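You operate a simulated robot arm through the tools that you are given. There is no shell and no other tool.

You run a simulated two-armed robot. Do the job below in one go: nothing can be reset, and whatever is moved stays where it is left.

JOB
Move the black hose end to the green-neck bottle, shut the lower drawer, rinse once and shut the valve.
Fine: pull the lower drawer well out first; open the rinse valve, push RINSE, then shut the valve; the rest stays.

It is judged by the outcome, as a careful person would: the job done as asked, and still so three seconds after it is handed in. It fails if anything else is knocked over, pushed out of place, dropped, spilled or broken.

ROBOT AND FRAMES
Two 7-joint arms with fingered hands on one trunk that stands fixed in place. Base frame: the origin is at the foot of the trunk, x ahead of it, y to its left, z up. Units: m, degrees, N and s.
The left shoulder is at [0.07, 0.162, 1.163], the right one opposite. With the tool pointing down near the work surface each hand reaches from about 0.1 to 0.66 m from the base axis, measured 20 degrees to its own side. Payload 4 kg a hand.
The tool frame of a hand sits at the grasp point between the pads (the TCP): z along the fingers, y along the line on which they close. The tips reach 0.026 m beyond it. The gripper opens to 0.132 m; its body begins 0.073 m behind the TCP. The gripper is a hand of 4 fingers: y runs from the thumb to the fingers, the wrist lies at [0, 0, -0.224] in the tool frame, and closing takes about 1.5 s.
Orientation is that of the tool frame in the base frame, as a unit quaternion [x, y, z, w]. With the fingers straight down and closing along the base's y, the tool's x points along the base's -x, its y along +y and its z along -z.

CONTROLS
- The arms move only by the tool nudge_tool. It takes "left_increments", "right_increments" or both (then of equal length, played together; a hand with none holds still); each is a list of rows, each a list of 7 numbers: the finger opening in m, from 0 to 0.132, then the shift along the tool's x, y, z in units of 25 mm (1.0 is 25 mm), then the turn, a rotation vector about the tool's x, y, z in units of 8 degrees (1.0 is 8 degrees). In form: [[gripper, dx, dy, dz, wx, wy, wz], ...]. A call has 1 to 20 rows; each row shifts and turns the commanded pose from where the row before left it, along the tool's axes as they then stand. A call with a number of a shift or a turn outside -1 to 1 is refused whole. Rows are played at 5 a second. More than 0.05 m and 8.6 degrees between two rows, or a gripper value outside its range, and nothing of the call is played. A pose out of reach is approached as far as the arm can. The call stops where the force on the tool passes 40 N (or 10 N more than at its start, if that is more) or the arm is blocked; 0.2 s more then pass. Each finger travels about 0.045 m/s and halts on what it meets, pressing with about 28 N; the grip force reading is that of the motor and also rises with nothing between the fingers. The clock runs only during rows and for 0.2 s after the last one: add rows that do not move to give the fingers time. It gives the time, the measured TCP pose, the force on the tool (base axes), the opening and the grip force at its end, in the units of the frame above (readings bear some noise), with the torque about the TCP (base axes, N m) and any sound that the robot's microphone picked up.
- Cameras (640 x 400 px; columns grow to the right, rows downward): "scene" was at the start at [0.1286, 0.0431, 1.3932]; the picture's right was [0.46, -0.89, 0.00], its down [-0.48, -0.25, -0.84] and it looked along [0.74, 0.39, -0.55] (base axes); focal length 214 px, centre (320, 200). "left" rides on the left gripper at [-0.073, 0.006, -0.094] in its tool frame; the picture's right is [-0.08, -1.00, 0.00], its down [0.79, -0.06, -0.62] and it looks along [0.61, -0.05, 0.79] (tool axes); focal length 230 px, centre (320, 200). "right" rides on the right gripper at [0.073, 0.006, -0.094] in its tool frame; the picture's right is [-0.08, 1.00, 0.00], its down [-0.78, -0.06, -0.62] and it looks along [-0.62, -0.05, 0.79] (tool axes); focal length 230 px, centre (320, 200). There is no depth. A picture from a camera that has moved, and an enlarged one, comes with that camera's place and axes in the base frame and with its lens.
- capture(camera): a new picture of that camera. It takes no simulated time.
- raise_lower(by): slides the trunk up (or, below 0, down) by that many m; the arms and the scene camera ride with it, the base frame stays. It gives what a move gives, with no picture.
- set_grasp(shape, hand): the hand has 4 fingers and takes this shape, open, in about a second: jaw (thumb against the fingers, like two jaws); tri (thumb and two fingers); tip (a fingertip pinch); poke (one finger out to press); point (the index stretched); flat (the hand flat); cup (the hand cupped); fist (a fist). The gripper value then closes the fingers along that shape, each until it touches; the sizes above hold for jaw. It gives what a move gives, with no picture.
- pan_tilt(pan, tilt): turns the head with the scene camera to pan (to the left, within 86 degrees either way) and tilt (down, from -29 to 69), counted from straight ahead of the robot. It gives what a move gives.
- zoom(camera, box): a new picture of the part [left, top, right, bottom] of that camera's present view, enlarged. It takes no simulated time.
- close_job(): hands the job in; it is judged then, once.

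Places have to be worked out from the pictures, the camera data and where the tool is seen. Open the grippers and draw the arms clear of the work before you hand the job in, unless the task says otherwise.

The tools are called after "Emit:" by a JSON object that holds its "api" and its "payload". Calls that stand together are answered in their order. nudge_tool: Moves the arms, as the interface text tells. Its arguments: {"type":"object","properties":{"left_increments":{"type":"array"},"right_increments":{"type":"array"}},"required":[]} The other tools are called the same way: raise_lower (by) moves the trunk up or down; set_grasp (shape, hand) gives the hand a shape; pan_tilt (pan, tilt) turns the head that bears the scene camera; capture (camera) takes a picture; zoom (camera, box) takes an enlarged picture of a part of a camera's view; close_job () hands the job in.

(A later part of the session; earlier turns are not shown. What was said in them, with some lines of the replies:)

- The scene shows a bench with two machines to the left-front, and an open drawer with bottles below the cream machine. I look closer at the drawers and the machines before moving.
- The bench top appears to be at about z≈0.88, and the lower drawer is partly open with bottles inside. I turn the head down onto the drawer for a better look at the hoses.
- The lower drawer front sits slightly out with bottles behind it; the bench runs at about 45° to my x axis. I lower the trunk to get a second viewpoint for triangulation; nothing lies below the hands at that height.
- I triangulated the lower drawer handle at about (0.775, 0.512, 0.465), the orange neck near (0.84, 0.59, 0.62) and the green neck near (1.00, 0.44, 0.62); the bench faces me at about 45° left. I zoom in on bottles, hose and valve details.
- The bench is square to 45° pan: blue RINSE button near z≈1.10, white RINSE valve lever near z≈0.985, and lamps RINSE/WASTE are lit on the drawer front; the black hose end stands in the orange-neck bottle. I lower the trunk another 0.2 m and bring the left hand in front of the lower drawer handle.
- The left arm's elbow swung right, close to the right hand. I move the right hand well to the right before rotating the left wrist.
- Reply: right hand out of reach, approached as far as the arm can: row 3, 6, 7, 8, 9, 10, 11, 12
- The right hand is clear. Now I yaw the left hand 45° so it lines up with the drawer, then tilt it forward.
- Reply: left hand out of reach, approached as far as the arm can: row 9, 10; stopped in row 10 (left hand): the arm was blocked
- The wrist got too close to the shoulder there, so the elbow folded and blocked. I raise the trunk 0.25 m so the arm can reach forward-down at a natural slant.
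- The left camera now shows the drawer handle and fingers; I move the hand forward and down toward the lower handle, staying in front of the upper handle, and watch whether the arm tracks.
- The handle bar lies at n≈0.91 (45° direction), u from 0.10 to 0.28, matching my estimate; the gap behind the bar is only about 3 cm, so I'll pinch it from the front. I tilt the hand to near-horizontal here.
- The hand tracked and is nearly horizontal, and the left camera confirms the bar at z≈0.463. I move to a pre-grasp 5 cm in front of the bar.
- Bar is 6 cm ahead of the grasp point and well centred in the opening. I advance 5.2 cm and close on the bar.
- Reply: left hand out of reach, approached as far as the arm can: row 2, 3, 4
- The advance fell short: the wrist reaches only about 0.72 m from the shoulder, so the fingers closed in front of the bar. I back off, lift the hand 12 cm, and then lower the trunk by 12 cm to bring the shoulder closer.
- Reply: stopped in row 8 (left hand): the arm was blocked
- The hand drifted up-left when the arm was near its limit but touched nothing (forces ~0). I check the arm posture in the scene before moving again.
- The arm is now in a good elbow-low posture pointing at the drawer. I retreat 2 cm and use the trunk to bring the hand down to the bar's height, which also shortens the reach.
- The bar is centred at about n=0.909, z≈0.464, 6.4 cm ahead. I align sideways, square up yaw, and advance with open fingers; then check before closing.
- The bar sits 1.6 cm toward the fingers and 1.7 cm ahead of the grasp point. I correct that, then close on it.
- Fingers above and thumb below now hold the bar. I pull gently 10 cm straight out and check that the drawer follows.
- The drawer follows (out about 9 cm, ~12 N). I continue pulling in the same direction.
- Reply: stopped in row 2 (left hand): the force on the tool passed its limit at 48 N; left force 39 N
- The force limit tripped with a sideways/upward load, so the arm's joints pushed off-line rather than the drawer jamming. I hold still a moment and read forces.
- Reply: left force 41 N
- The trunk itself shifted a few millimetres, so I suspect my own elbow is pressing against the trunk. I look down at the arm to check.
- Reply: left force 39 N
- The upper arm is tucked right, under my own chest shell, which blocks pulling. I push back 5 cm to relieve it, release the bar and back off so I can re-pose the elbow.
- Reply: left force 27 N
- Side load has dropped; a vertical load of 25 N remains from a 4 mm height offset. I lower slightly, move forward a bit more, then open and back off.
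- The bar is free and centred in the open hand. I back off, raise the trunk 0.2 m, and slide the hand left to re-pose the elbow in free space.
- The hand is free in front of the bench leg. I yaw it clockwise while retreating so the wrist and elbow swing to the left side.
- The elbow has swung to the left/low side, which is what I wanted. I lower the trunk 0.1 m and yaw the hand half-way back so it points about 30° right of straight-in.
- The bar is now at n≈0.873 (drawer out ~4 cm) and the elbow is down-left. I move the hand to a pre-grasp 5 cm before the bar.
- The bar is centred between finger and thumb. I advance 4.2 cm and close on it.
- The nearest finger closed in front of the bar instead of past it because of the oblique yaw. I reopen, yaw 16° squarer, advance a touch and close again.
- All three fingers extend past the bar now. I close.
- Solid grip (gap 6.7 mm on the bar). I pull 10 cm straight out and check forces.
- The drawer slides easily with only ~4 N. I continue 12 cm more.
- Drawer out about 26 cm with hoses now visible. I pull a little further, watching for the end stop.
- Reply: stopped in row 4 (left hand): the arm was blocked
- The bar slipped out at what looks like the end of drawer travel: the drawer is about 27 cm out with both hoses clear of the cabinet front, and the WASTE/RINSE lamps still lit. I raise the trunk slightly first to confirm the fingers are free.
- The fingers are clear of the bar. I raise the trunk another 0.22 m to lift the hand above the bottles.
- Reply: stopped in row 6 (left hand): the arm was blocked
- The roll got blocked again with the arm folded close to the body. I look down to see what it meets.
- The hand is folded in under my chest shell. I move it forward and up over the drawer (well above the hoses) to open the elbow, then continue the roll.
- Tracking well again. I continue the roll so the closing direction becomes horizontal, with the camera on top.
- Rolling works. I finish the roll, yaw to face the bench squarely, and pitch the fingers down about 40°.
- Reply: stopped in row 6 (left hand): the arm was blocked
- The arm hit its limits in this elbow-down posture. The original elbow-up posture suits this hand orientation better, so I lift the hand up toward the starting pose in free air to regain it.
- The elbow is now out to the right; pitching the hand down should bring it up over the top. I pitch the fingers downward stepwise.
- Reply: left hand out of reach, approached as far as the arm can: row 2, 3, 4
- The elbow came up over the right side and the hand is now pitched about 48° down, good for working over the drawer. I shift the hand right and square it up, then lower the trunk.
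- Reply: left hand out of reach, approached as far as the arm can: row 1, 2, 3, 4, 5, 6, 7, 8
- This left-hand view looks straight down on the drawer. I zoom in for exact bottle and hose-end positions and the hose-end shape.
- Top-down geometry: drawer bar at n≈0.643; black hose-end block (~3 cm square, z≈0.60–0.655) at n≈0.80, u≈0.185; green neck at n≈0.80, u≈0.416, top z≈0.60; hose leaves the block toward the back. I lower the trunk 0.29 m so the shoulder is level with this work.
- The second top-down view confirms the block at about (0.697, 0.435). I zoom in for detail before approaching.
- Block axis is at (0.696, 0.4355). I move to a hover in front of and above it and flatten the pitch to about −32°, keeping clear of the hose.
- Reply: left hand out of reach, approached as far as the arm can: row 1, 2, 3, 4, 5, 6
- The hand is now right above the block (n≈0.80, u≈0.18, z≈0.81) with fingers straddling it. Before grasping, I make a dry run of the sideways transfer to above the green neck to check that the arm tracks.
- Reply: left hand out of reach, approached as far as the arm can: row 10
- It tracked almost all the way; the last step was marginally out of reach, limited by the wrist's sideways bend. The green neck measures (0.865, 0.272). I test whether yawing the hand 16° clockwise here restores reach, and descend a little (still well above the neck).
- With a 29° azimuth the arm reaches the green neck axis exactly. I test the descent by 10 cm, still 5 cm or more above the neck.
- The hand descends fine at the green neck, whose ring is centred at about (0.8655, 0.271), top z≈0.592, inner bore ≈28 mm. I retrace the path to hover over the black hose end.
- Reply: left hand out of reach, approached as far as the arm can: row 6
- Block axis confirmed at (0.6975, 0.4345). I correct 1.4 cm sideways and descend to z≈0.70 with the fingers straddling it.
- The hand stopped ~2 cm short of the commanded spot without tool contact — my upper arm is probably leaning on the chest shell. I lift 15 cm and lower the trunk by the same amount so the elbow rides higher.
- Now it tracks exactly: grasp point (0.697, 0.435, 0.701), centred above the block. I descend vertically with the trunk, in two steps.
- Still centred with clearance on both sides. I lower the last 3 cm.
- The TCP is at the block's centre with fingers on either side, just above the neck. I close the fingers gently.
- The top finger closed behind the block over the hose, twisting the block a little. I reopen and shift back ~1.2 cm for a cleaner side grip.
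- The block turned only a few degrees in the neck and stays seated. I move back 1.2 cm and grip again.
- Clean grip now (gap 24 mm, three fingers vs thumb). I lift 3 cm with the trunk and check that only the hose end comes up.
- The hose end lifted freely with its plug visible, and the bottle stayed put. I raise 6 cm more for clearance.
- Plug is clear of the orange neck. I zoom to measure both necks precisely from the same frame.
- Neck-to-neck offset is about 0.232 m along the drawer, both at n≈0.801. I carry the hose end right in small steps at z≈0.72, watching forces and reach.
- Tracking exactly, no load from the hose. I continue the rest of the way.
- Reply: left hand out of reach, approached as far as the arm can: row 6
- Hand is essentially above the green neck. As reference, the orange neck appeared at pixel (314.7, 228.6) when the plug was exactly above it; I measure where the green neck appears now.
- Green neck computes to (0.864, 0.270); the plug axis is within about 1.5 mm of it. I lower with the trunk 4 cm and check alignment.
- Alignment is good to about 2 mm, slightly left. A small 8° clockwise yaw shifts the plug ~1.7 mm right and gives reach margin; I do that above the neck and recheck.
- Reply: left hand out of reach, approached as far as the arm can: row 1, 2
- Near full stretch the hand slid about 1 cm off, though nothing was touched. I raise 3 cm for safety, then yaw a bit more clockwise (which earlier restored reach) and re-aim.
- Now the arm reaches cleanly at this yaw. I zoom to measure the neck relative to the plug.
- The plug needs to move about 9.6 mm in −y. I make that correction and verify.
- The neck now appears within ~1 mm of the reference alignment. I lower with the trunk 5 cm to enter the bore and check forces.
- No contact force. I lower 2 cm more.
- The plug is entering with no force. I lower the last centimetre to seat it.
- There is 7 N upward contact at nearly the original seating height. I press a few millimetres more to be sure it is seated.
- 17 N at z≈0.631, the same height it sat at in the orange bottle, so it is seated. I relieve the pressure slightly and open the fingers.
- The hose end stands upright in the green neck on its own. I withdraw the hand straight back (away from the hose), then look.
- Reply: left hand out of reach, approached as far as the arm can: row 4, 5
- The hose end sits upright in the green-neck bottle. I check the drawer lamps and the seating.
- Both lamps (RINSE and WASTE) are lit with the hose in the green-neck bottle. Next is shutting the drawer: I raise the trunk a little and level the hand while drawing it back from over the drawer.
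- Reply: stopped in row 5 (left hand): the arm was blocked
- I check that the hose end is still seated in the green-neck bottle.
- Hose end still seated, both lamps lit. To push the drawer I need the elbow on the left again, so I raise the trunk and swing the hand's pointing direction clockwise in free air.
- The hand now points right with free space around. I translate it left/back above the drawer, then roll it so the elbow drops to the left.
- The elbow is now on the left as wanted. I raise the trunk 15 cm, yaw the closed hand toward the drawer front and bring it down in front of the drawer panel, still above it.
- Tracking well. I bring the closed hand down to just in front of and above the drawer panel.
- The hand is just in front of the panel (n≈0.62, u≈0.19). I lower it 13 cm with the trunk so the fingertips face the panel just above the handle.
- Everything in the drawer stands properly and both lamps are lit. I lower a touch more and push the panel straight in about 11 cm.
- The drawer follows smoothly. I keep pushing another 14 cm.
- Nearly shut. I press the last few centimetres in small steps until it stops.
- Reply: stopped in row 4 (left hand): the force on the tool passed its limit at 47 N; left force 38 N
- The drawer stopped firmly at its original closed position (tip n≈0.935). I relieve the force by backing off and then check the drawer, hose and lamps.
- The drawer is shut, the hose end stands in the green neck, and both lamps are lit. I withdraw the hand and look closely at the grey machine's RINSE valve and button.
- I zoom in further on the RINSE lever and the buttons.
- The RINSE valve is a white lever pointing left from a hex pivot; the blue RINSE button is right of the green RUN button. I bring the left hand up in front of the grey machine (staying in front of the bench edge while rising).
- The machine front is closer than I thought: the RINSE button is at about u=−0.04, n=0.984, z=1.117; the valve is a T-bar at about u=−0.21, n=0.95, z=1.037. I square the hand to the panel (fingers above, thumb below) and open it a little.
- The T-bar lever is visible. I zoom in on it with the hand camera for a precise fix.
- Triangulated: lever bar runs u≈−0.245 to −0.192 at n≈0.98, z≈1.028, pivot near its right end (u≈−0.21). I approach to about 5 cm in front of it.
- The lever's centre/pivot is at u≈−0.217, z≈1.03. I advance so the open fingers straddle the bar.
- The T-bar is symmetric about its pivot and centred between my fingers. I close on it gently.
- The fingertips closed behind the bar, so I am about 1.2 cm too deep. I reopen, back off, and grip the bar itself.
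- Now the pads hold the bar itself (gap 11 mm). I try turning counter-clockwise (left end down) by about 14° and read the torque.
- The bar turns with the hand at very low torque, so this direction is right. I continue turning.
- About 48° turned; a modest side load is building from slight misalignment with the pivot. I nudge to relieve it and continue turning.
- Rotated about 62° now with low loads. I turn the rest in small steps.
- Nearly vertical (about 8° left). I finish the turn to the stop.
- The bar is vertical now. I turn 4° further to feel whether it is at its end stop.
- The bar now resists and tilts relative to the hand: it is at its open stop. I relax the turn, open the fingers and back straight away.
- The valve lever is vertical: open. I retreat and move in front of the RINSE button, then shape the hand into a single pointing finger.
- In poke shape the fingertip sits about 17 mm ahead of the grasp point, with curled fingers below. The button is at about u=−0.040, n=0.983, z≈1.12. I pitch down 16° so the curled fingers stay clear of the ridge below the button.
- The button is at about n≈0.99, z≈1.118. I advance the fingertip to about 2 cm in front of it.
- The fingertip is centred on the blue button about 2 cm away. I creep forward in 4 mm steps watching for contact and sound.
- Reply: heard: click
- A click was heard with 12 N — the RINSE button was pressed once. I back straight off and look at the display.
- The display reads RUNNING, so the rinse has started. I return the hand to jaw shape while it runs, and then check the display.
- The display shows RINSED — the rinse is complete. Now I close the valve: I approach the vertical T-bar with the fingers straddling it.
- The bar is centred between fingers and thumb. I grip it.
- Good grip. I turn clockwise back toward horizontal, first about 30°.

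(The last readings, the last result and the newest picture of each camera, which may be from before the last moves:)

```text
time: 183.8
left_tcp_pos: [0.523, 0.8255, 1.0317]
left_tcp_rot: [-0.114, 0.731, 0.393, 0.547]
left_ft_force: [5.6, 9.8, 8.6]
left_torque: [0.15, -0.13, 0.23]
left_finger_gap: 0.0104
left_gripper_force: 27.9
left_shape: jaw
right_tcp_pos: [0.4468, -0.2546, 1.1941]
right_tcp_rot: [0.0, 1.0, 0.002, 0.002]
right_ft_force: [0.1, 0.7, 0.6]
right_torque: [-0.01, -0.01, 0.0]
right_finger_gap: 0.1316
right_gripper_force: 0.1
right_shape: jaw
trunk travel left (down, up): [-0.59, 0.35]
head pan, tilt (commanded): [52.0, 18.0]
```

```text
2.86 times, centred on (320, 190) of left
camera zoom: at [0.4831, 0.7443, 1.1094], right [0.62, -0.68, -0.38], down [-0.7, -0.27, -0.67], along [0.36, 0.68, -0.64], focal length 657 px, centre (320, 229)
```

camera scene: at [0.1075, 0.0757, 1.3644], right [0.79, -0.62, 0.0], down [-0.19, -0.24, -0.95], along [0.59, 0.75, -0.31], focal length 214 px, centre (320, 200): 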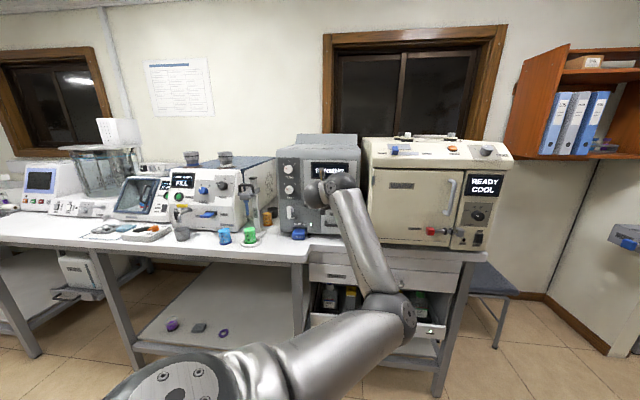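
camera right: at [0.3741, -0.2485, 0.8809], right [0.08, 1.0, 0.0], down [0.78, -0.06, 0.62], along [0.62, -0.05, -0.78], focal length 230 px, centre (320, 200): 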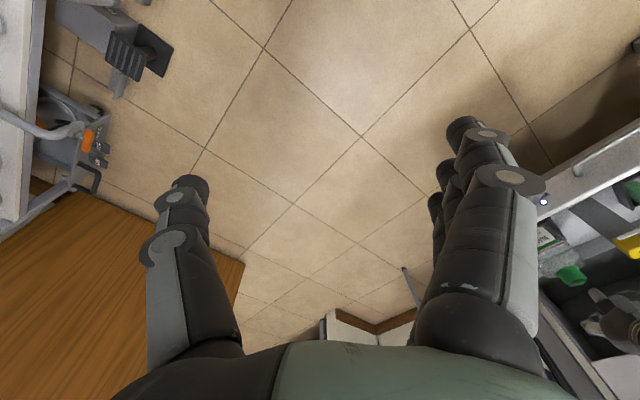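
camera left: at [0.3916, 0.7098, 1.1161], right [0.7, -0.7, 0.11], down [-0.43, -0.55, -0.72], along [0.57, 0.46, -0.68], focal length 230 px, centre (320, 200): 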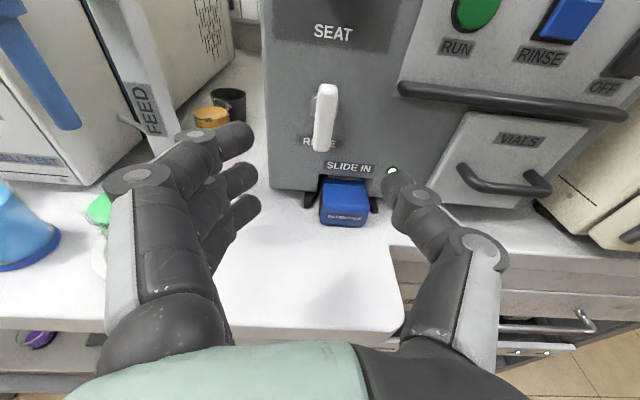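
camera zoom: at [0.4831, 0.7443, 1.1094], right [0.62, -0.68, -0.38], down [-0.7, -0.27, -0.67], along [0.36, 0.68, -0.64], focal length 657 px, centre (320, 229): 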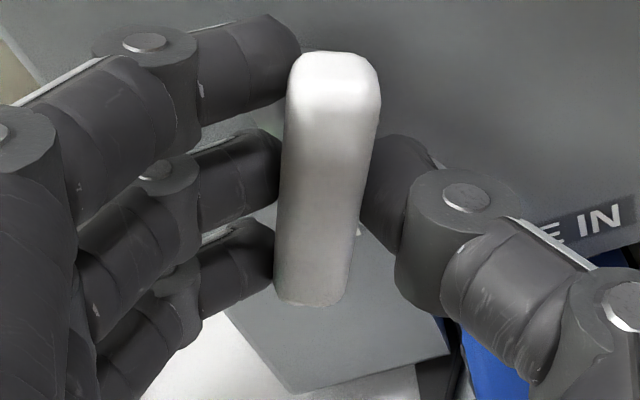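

It turns with the hand. I relieve the small side load and continue another 40°.

Emit:
{"api": "nudge_tool", "payload": {"left_increments": [[0.0, -0.076, 0.036, 0.056, 0, 0, 0], [0.0, 0, 0, 0, 0, 0, 0.6], [0.0, 0, 0, 0, 0, 0, 0.6], [0.0, 0, 0, 0, 0, 0, 0.6], [0.0, 0, 0, 0, 0, 0, 0.6], [0.0, 0, 0, 0, 0, 0, 0.6], [0.0, 0, 0, 0, 0, 0, 0.6], [0.0, 0, 0, 0, 0, 0, 0.6], [0.0, 0, 0, 0, 0, 0, 0.6], [0.0, 0, 0, 0, 0, 0, 0]]}}

Emit:
{"api": "zoom", "payload": {"camera": "left", "box": [220, 120, 420, 260]}}

Emit:
{"api": "zoom", "payload": {"camera": "scene", "box": [250, 150, 350, 240]}}

```text
time: 186.0
left_tcp_pos: [0.5244, 0.8254, 1.0324]
left_tcp_rot: [0.133, 0.728, 0.55, 0.387]
left_ft_force: [-2.4, -2.4, -4.1]
left_torque: [-0.03, 0.02, 0.25]
left_finger_gap: 0.0111
left_gripper_force: 28.7
left_shape: jaw
right_tcp_pos: [0.4464, -0.2542, 1.1943]
right_tcp_rot: [-0.001, 1.0, 0.001, 0.001]
right_ft_force: [0.3, -0.1, -0.2]
right_torque: [0.02, -0.02, 0.03]
right_finger_gap: 0.1318
right_gripper_force: 0.1
right_shape: jaw
trunk travel left (down, up): [-0.59, 0.35]
head pan, tilt (commanded): [52.0, 18.0]
```

```text
2.86 times, centred on (320, 190) of left
camera zoom: at [0.5068, 0.7174, 1.0789], right [0.28, -0.41, -0.87], down [-0.95, 0.03, -0.32], along [0.16, 0.91, -0.37], focal length 657 px, centre (320, 229)
```

zoom: 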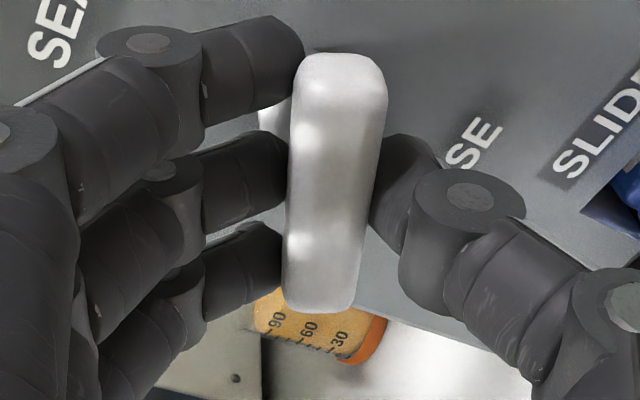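

```text
4.44 times, centred on (300, 195) of scene
camera zoom: at [0.1071, 0.0756, 1.3644], right [0.79, -0.62, 0.0], down [-0.19, -0.24, -0.95], along [0.59, 0.75, -0.31], focal length 953 px, centre (409, 222)
```

zoom: 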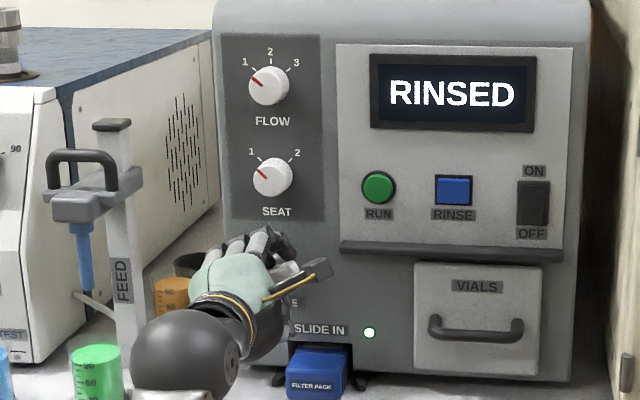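

About 25° to go. I continue to the closed stop.

Emit:
{"api": "nudge_tool", "payload": {"left_increments": [[0.0, 0, 0, 0, 0, 0, 0.6], [0.0, 0, 0, 0, 0, 0, 0.6], [0.0, 0, 0, 0, 0, 0, 0.6], [0.0, 0, 0, 0, 0, 0, 0.6], [0.0, 0, 0, 0, 0, 0, 0.6], [0.0, 0, 0, 0, 0, 0, 0]]}}

Emit:
{"api": "zoom", "payload": {"camera": "left", "box": [220, 120, 420, 260]}}

```text
time: 187.4
left_tcp_pos: [0.5248, 0.8261, 1.0335]
left_tcp_rot: [0.282, 0.685, 0.618, 0.264]
left_ft_force: [-4.2, -6.1, -5.9]
left_torque: [0.0, 0.0, 0.29]
left_finger_gap: 0.0113
left_gripper_force: 28.1
left_shape: jaw
right_tcp_pos: [0.4468, -0.2556, 1.1942]
right_tcp_rot: [-0.002, 1.0, 0.002, 0.002]
right_ft_force: [-0.8, -0.1, 0.3]
right_torque: [0.0, 0.01, 0.04]
right_finger_gap: 0.1319
right_gripper_force: 0.1
right_shape: jaw
trunk travel left (down, up): [-0.59, 0.35]
head pan, tilt (commanded): [52.0, 18.0]
```

```text
2.86 times, centred on (320, 190) of left
camera zoom: at [0.5115, 0.709, 1.0503], right [0.0, -0.13, -0.99], down [-0.99, 0.12, -0.01], along [0.12, 0.98, -0.13], focal length 657 px, centre (320, 229)
```

zoom: 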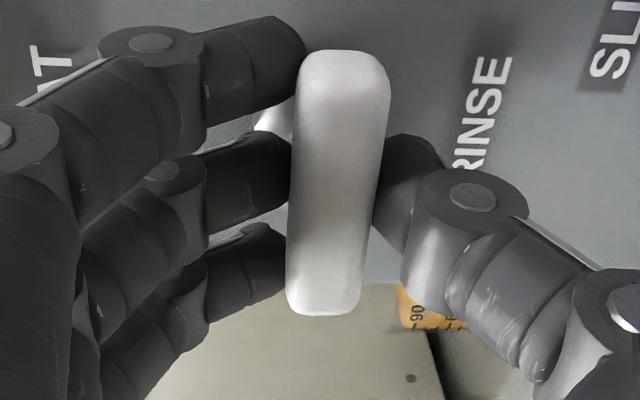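

The bar is back at horizontal. I turn about 5° more to make sure it is against the closed stop.

Emit:
{"api": "nudge_tool", "payload": {"left_increments": [[0.0, 0, 0, 0, 0, 0, 0.4], [0.0, 0, 0, 0, 0, 0, 0.4], [0.0, 0, 0, 0, 0, 0, 0]]}}

Emit:
{"api": "zoom", "payload": {"camera": "left", "box": [220, 120, 420, 260]}}

```text
time: 188.2
left_tcp_pos: [0.5243, 0.8263, 1.0331]
left_tcp_rot: [0.319, 0.667, 0.632, 0.229]
left_ft_force: [-0.2, -4.1, -3.2]
left_torque: [-0.26, -0.25, 0.16]
left_finger_gap: 0.0109
left_gripper_force: 27.9
left_shape: jaw
right_tcp_pos: [0.4477, -0.2561, 1.1947]
right_tcp_rot: [-0.001, 1.0, 0.002, 0.002]
right_ft_force: [0.2, 0.6, 0.7]
right_torque: [-0.03, 0.02, -0.06]
right_finger_gap: 0.1317
right_gripper_force: 0.1
right_shape: jaw
trunk travel left (down, up): [-0.59, 0.35]
head pan, tilt (commanded): [52.0, 18.0]
```

```text
2.86 times, centred on (320, 190) of left
camera zoom: at [0.5112, 0.7081, 1.0422], right [-0.08, -0.05, -1.0], down [-0.99, 0.13, 0.07], along [0.13, 0.99, -0.06], focal length 657 px, centre (320, 229)
```

zoom: 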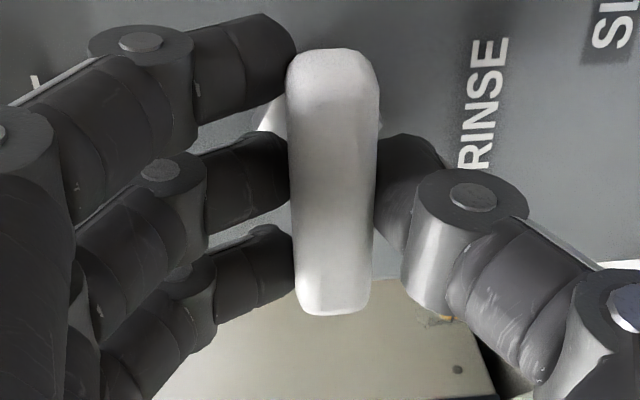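

The bar stopped while the hand turned on (torque −0.36 N·m): it is at the closed stop. I relax, open, and back straight off.

Emit:
{"api": "nudge_tool", "payload": {"left_increments": [[0.0, 0, 0, 0, 0, 0, -0.55], [0.0, 0, 0, 0, 0, 0, 0], [0.02, 0, 0, 0, 0, 0, 0], [0.04, 0, 0, 0, 0, 0, 0], [0.06, 0, 0, 0, 0, 0, 0], [0.07, 0, 0, 0, 0, 0, 0], [0.07, 0, 0, -0.8, 0, 0, 0], [0.07, 0, 0, -0.8, 0, 0, 0], [0.07, 0, 0, -0.8, 0, 0, 0], [0.07, 0, 0, -0.8, 0, 0, 0], [0.07, 0, 0, -0.8, 0, 0, 0]]}}

Emit:
{"api": "zoom", "payload": {"camera": "scene", "box": [250, 130, 370, 240]}}

Emit:
{"api": "capture", "payload": {"camera": "left"}}

```text
time: 190.6
left_tcp_pos: [0.4528, 0.7562, 1.0439]
left_tcp_rot: [0.293, 0.679, 0.624, 0.253]
left_ft_force: [0.1, 0.0, 0.1]
left_torque: [-0.01, 0.0, -0.04]
left_finger_gap: 0.0692
left_gripper_force: 0.0
left_shape: jaw
right_tcp_pos: [0.4467, -0.2552, 1.1951]
right_tcp_rot: [-0.001, 1.0, 0.001, 0.002]
right_ft_force: [0.6, 0.0, 1.4]
right_torque: [0.0, -0.03, 0.01]
right_finger_gap: 0.1319
right_gripper_force: 0.1
right_shape: jaw
trunk travel left (down, up): [-0.59, 0.35]
head pan, tilt (commanded): [52.0, 18.0]
```

```text
3.64 times, centred on (310, 185) of scene
camera zoom: at [0.1068, 0.075, 1.3645], right [0.79, -0.62, 0.0], down [-0.19, -0.24, -0.95], along [0.59, 0.75, -0.31], focal length 780 px, centre (356, 254)
```

zoom: 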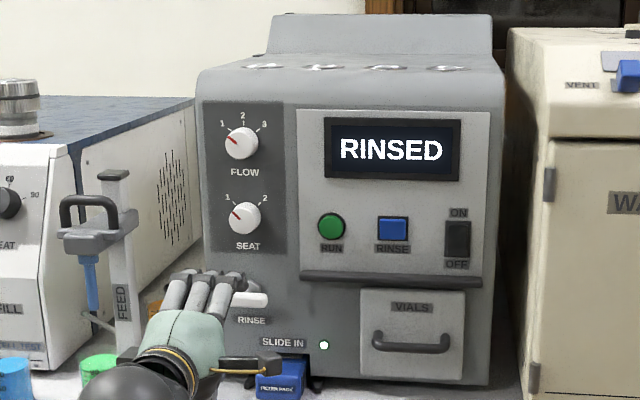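

```text
taken
camera left: at [0.4393, 0.6378, 1.0571], right [-0.03, -0.11, -0.99], down [-0.99, 0.13, 0.01], along [0.12, 0.99, -0.11], focal length 230 px, centre (320, 200)
```

left: 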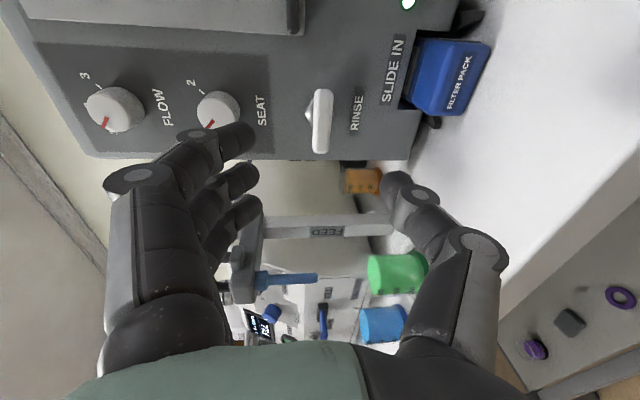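

The lever is back to horizontal (closed) and the display reads RINSED. I draw the left arm further clear and open the hand.

Emit:
{"api": "nudge_tool", "payload": {"left_increments": [[0.07, 0, 0.1, -0.9, 0, 0, 0], [0.09, 0, 0.1, -0.9, 0, 0, 0], [0.11, 0, 0.1, -0.9, 0, 0, 0], [0.132, 0, 0.1, -0.9, 0, 0, 0], [0.132, 0, 0, 0, 0, 0, 0]]}}

Emit:
{"api": "pan_tilt", "payload": {"pan": 48, "tilt": 25}}

Emit:
{"api": "capture", "payload": {"camera": "scene"}}

Emit:
{"api": "zoom", "payload": {"camera": "scene", "box": [290, 190, 450, 320]}}

```text
time: 191.8
left_tcp_pos: [0.3902, 0.6944, 1.0598]
left_tcp_rot: [0.294, 0.68, 0.622, 0.253]
left_ft_force: [-0.6, 0.1, 0.2]
left_torque: [-0.02, 0.0, 0.03]
left_finger_gap: 0.1318
left_gripper_force: 0.1
left_shape: jaw
right_tcp_pos: [0.4473, -0.2553, 1.1942]
right_tcp_rot: [-0.001, 1.0, 0.0, 0.001]
right_ft_force: [-0.4, -0.4, 0.2]
right_torque: [0.01, 0.0, 0.0]
right_finger_gap: 0.1319
right_gripper_force: 0.0
right_shape: jaw
trunk travel left (down, up): [-0.59, 0.35]
head pan, tilt (commanded): [52.0, 18.0]
```

```text
time: 192.5
left_tcp_pos: [0.3895, 0.6942, 1.0583]
left_tcp_rot: [0.293, 0.679, 0.623, 0.254]
left_ft_force: [1.4, -0.1, -0.3]
left_torque: [0.01, -0.02, 0.02]
left_finger_gap: 0.132
left_gripper_force: 0.0
left_shape: jaw
right_tcp_pos: [0.4466, -0.2552, 1.1943]
right_tcp_rot: [-0.001, 1.0, 0.001, 0.002]
right_ft_force: [-0.3, -0.4, 0.2]
right_torque: [-0.01, 0.01, 0.0]
right_finger_gap: 0.1318
right_gripper_force: 0.1
right_shape: jaw
trunk travel left (down, up): [-0.59, 0.35]
head pan, tilt (commanded): [48.0, 25.0]
```

```text
taken
camera scene: at [0.1112, 0.0703, 1.3532], right [0.74, -0.67, 0.0], down [-0.28, -0.31, -0.91], along [0.61, 0.67, -0.42], focal length 214 px, centre (320, 200)
```

scene: 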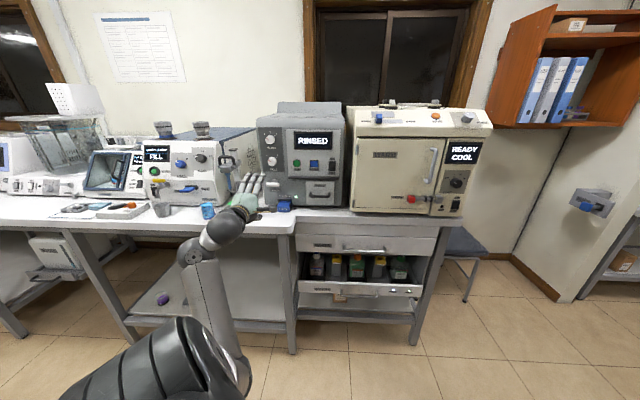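

```text
3.08 times, centred on (370, 255) of scene
camera zoom: at [0.1112, 0.0703, 1.3532], right [0.74, -0.67, 0.0], down [-0.28, -0.31, -0.91], along [0.61, 0.67, -0.42], focal length 660 px, centre (166, 31)
```

zoom: 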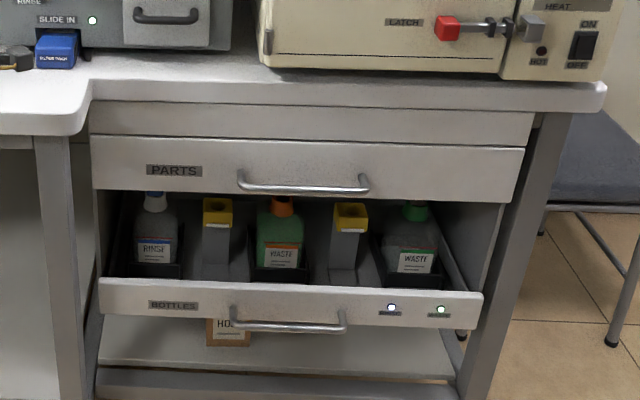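

The lower bar computes to n≈0.910, the same as at the start, so the drawer is fully shut. I draw the arm back a bit more and check the lever and the rest of the bench.

Emit:
{"api": "nudge_tool", "payload": {"left_increments": [[0.132, -0.5, 0.3, -0.8, 0, 0, 0], [0.132, -0.5, 0.3, -0.8, 0, 0, 0], [0.132, 0, 0, 0, 0, 0, 0]]}}

Emit:
{"api": "zoom", "payload": {"camera": "scene", "box": [220, 90, 360, 220]}}

Emit:
{"api": "zoom", "payload": {"camera": "scene", "box": [0, 100, 270, 300]}}

Emit:
{"api": "capture", "payload": {"camera": "left"}}

```text
time: 193.3
left_tcp_pos: [0.3801, 0.6478, 1.0776]
left_tcp_rot: [0.293, 0.68, 0.623, 0.253]
left_ft_force: [-0.2, -0.1, -0.7]
left_torque: [-0.01, -0.03, 0.0]
left_finger_gap: 0.1318
left_gripper_force: 0.1
left_shape: jaw
right_tcp_pos: [0.4453, -0.254, 1.1948]
right_tcp_rot: [-0.001, 1.0, 0.0, 0.002]
right_ft_force: [0.2, 0.2, 0.1]
right_torque: [0.0, -0.03, -0.01]
right_finger_gap: 0.1323
right_gripper_force: 0.0
right_shape: jaw
trunk travel left (down, up): [-0.59, 0.35]
head pan, tilt (commanded): [48.0, 25.0]
```

```text
3.08 times, centred on (290, 155) of scene
camera zoom: at [0.1118, 0.0704, 1.3531], right [0.74, -0.67, 0.0], down [-0.28, -0.31, -0.91], along [0.61, 0.67, -0.42], focal length 660 px, centre (412, 338)
```

zoom: 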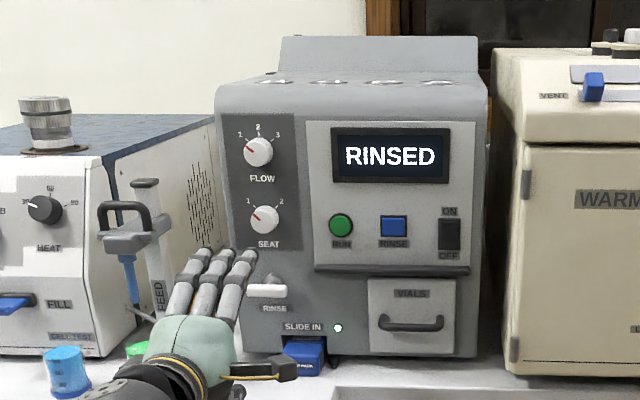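

```text
2.00 times, centred on (135, 200) of scene
camera zoom: at [0.1118, 0.0704, 1.3531], right [0.74, -0.67, 0.0], down [-0.28, -0.31, -0.91], along [0.61, 0.67, -0.42], focal length 429 px, centre (690, 200)
```

zoom: 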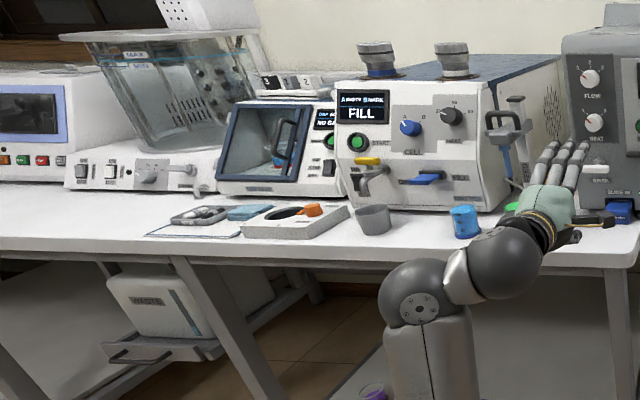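

```text
taken
camera left: at [0.3682, 0.5306, 1.0925], right [-0.03, -0.11, -0.99], down [-0.99, 0.13, 0.01], along [0.12, 0.99, -0.11], focal length 230 px, centre (320, 200)
```

left: 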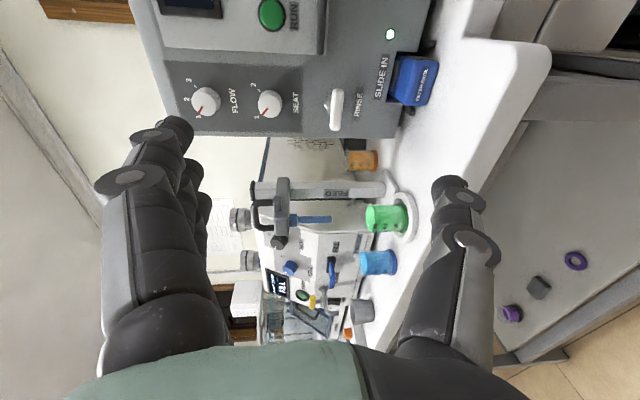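

All is as asked: the black hose end is in the green-neck bottle, the lower drawer is shut with both lamps lit, the rinse ran once (RINSED), the valve lever is back at its closed stop, and nothing else has moved. The hands are open and clear, so I hand the job in.

Emit:
{"api": "close_job", "payload": {}}

```text
The job is handed in.
```

The job is done and handed in; I don't have the judge's result.

- **Hose:** the black hose end came out of the orange-neck bottle and now sits in the green-neck bottle. It went down to the same height as before, and the RINSE and WASTE lamps on the drawer stayed lit.
- **Drawer:** I pulled the lower drawer out about 27 cm for the hose move, then pushed it shut to its starting position.
- **Rinse:** I turned the valve lever to its open stop and pushed RINSE once. It clicked, and the display went from RUNNING to RINSED. I then turned the lever back to its closed stop.

In the last pictures nothing else had moved. Both hands were open and clear of the work when I handed it in.
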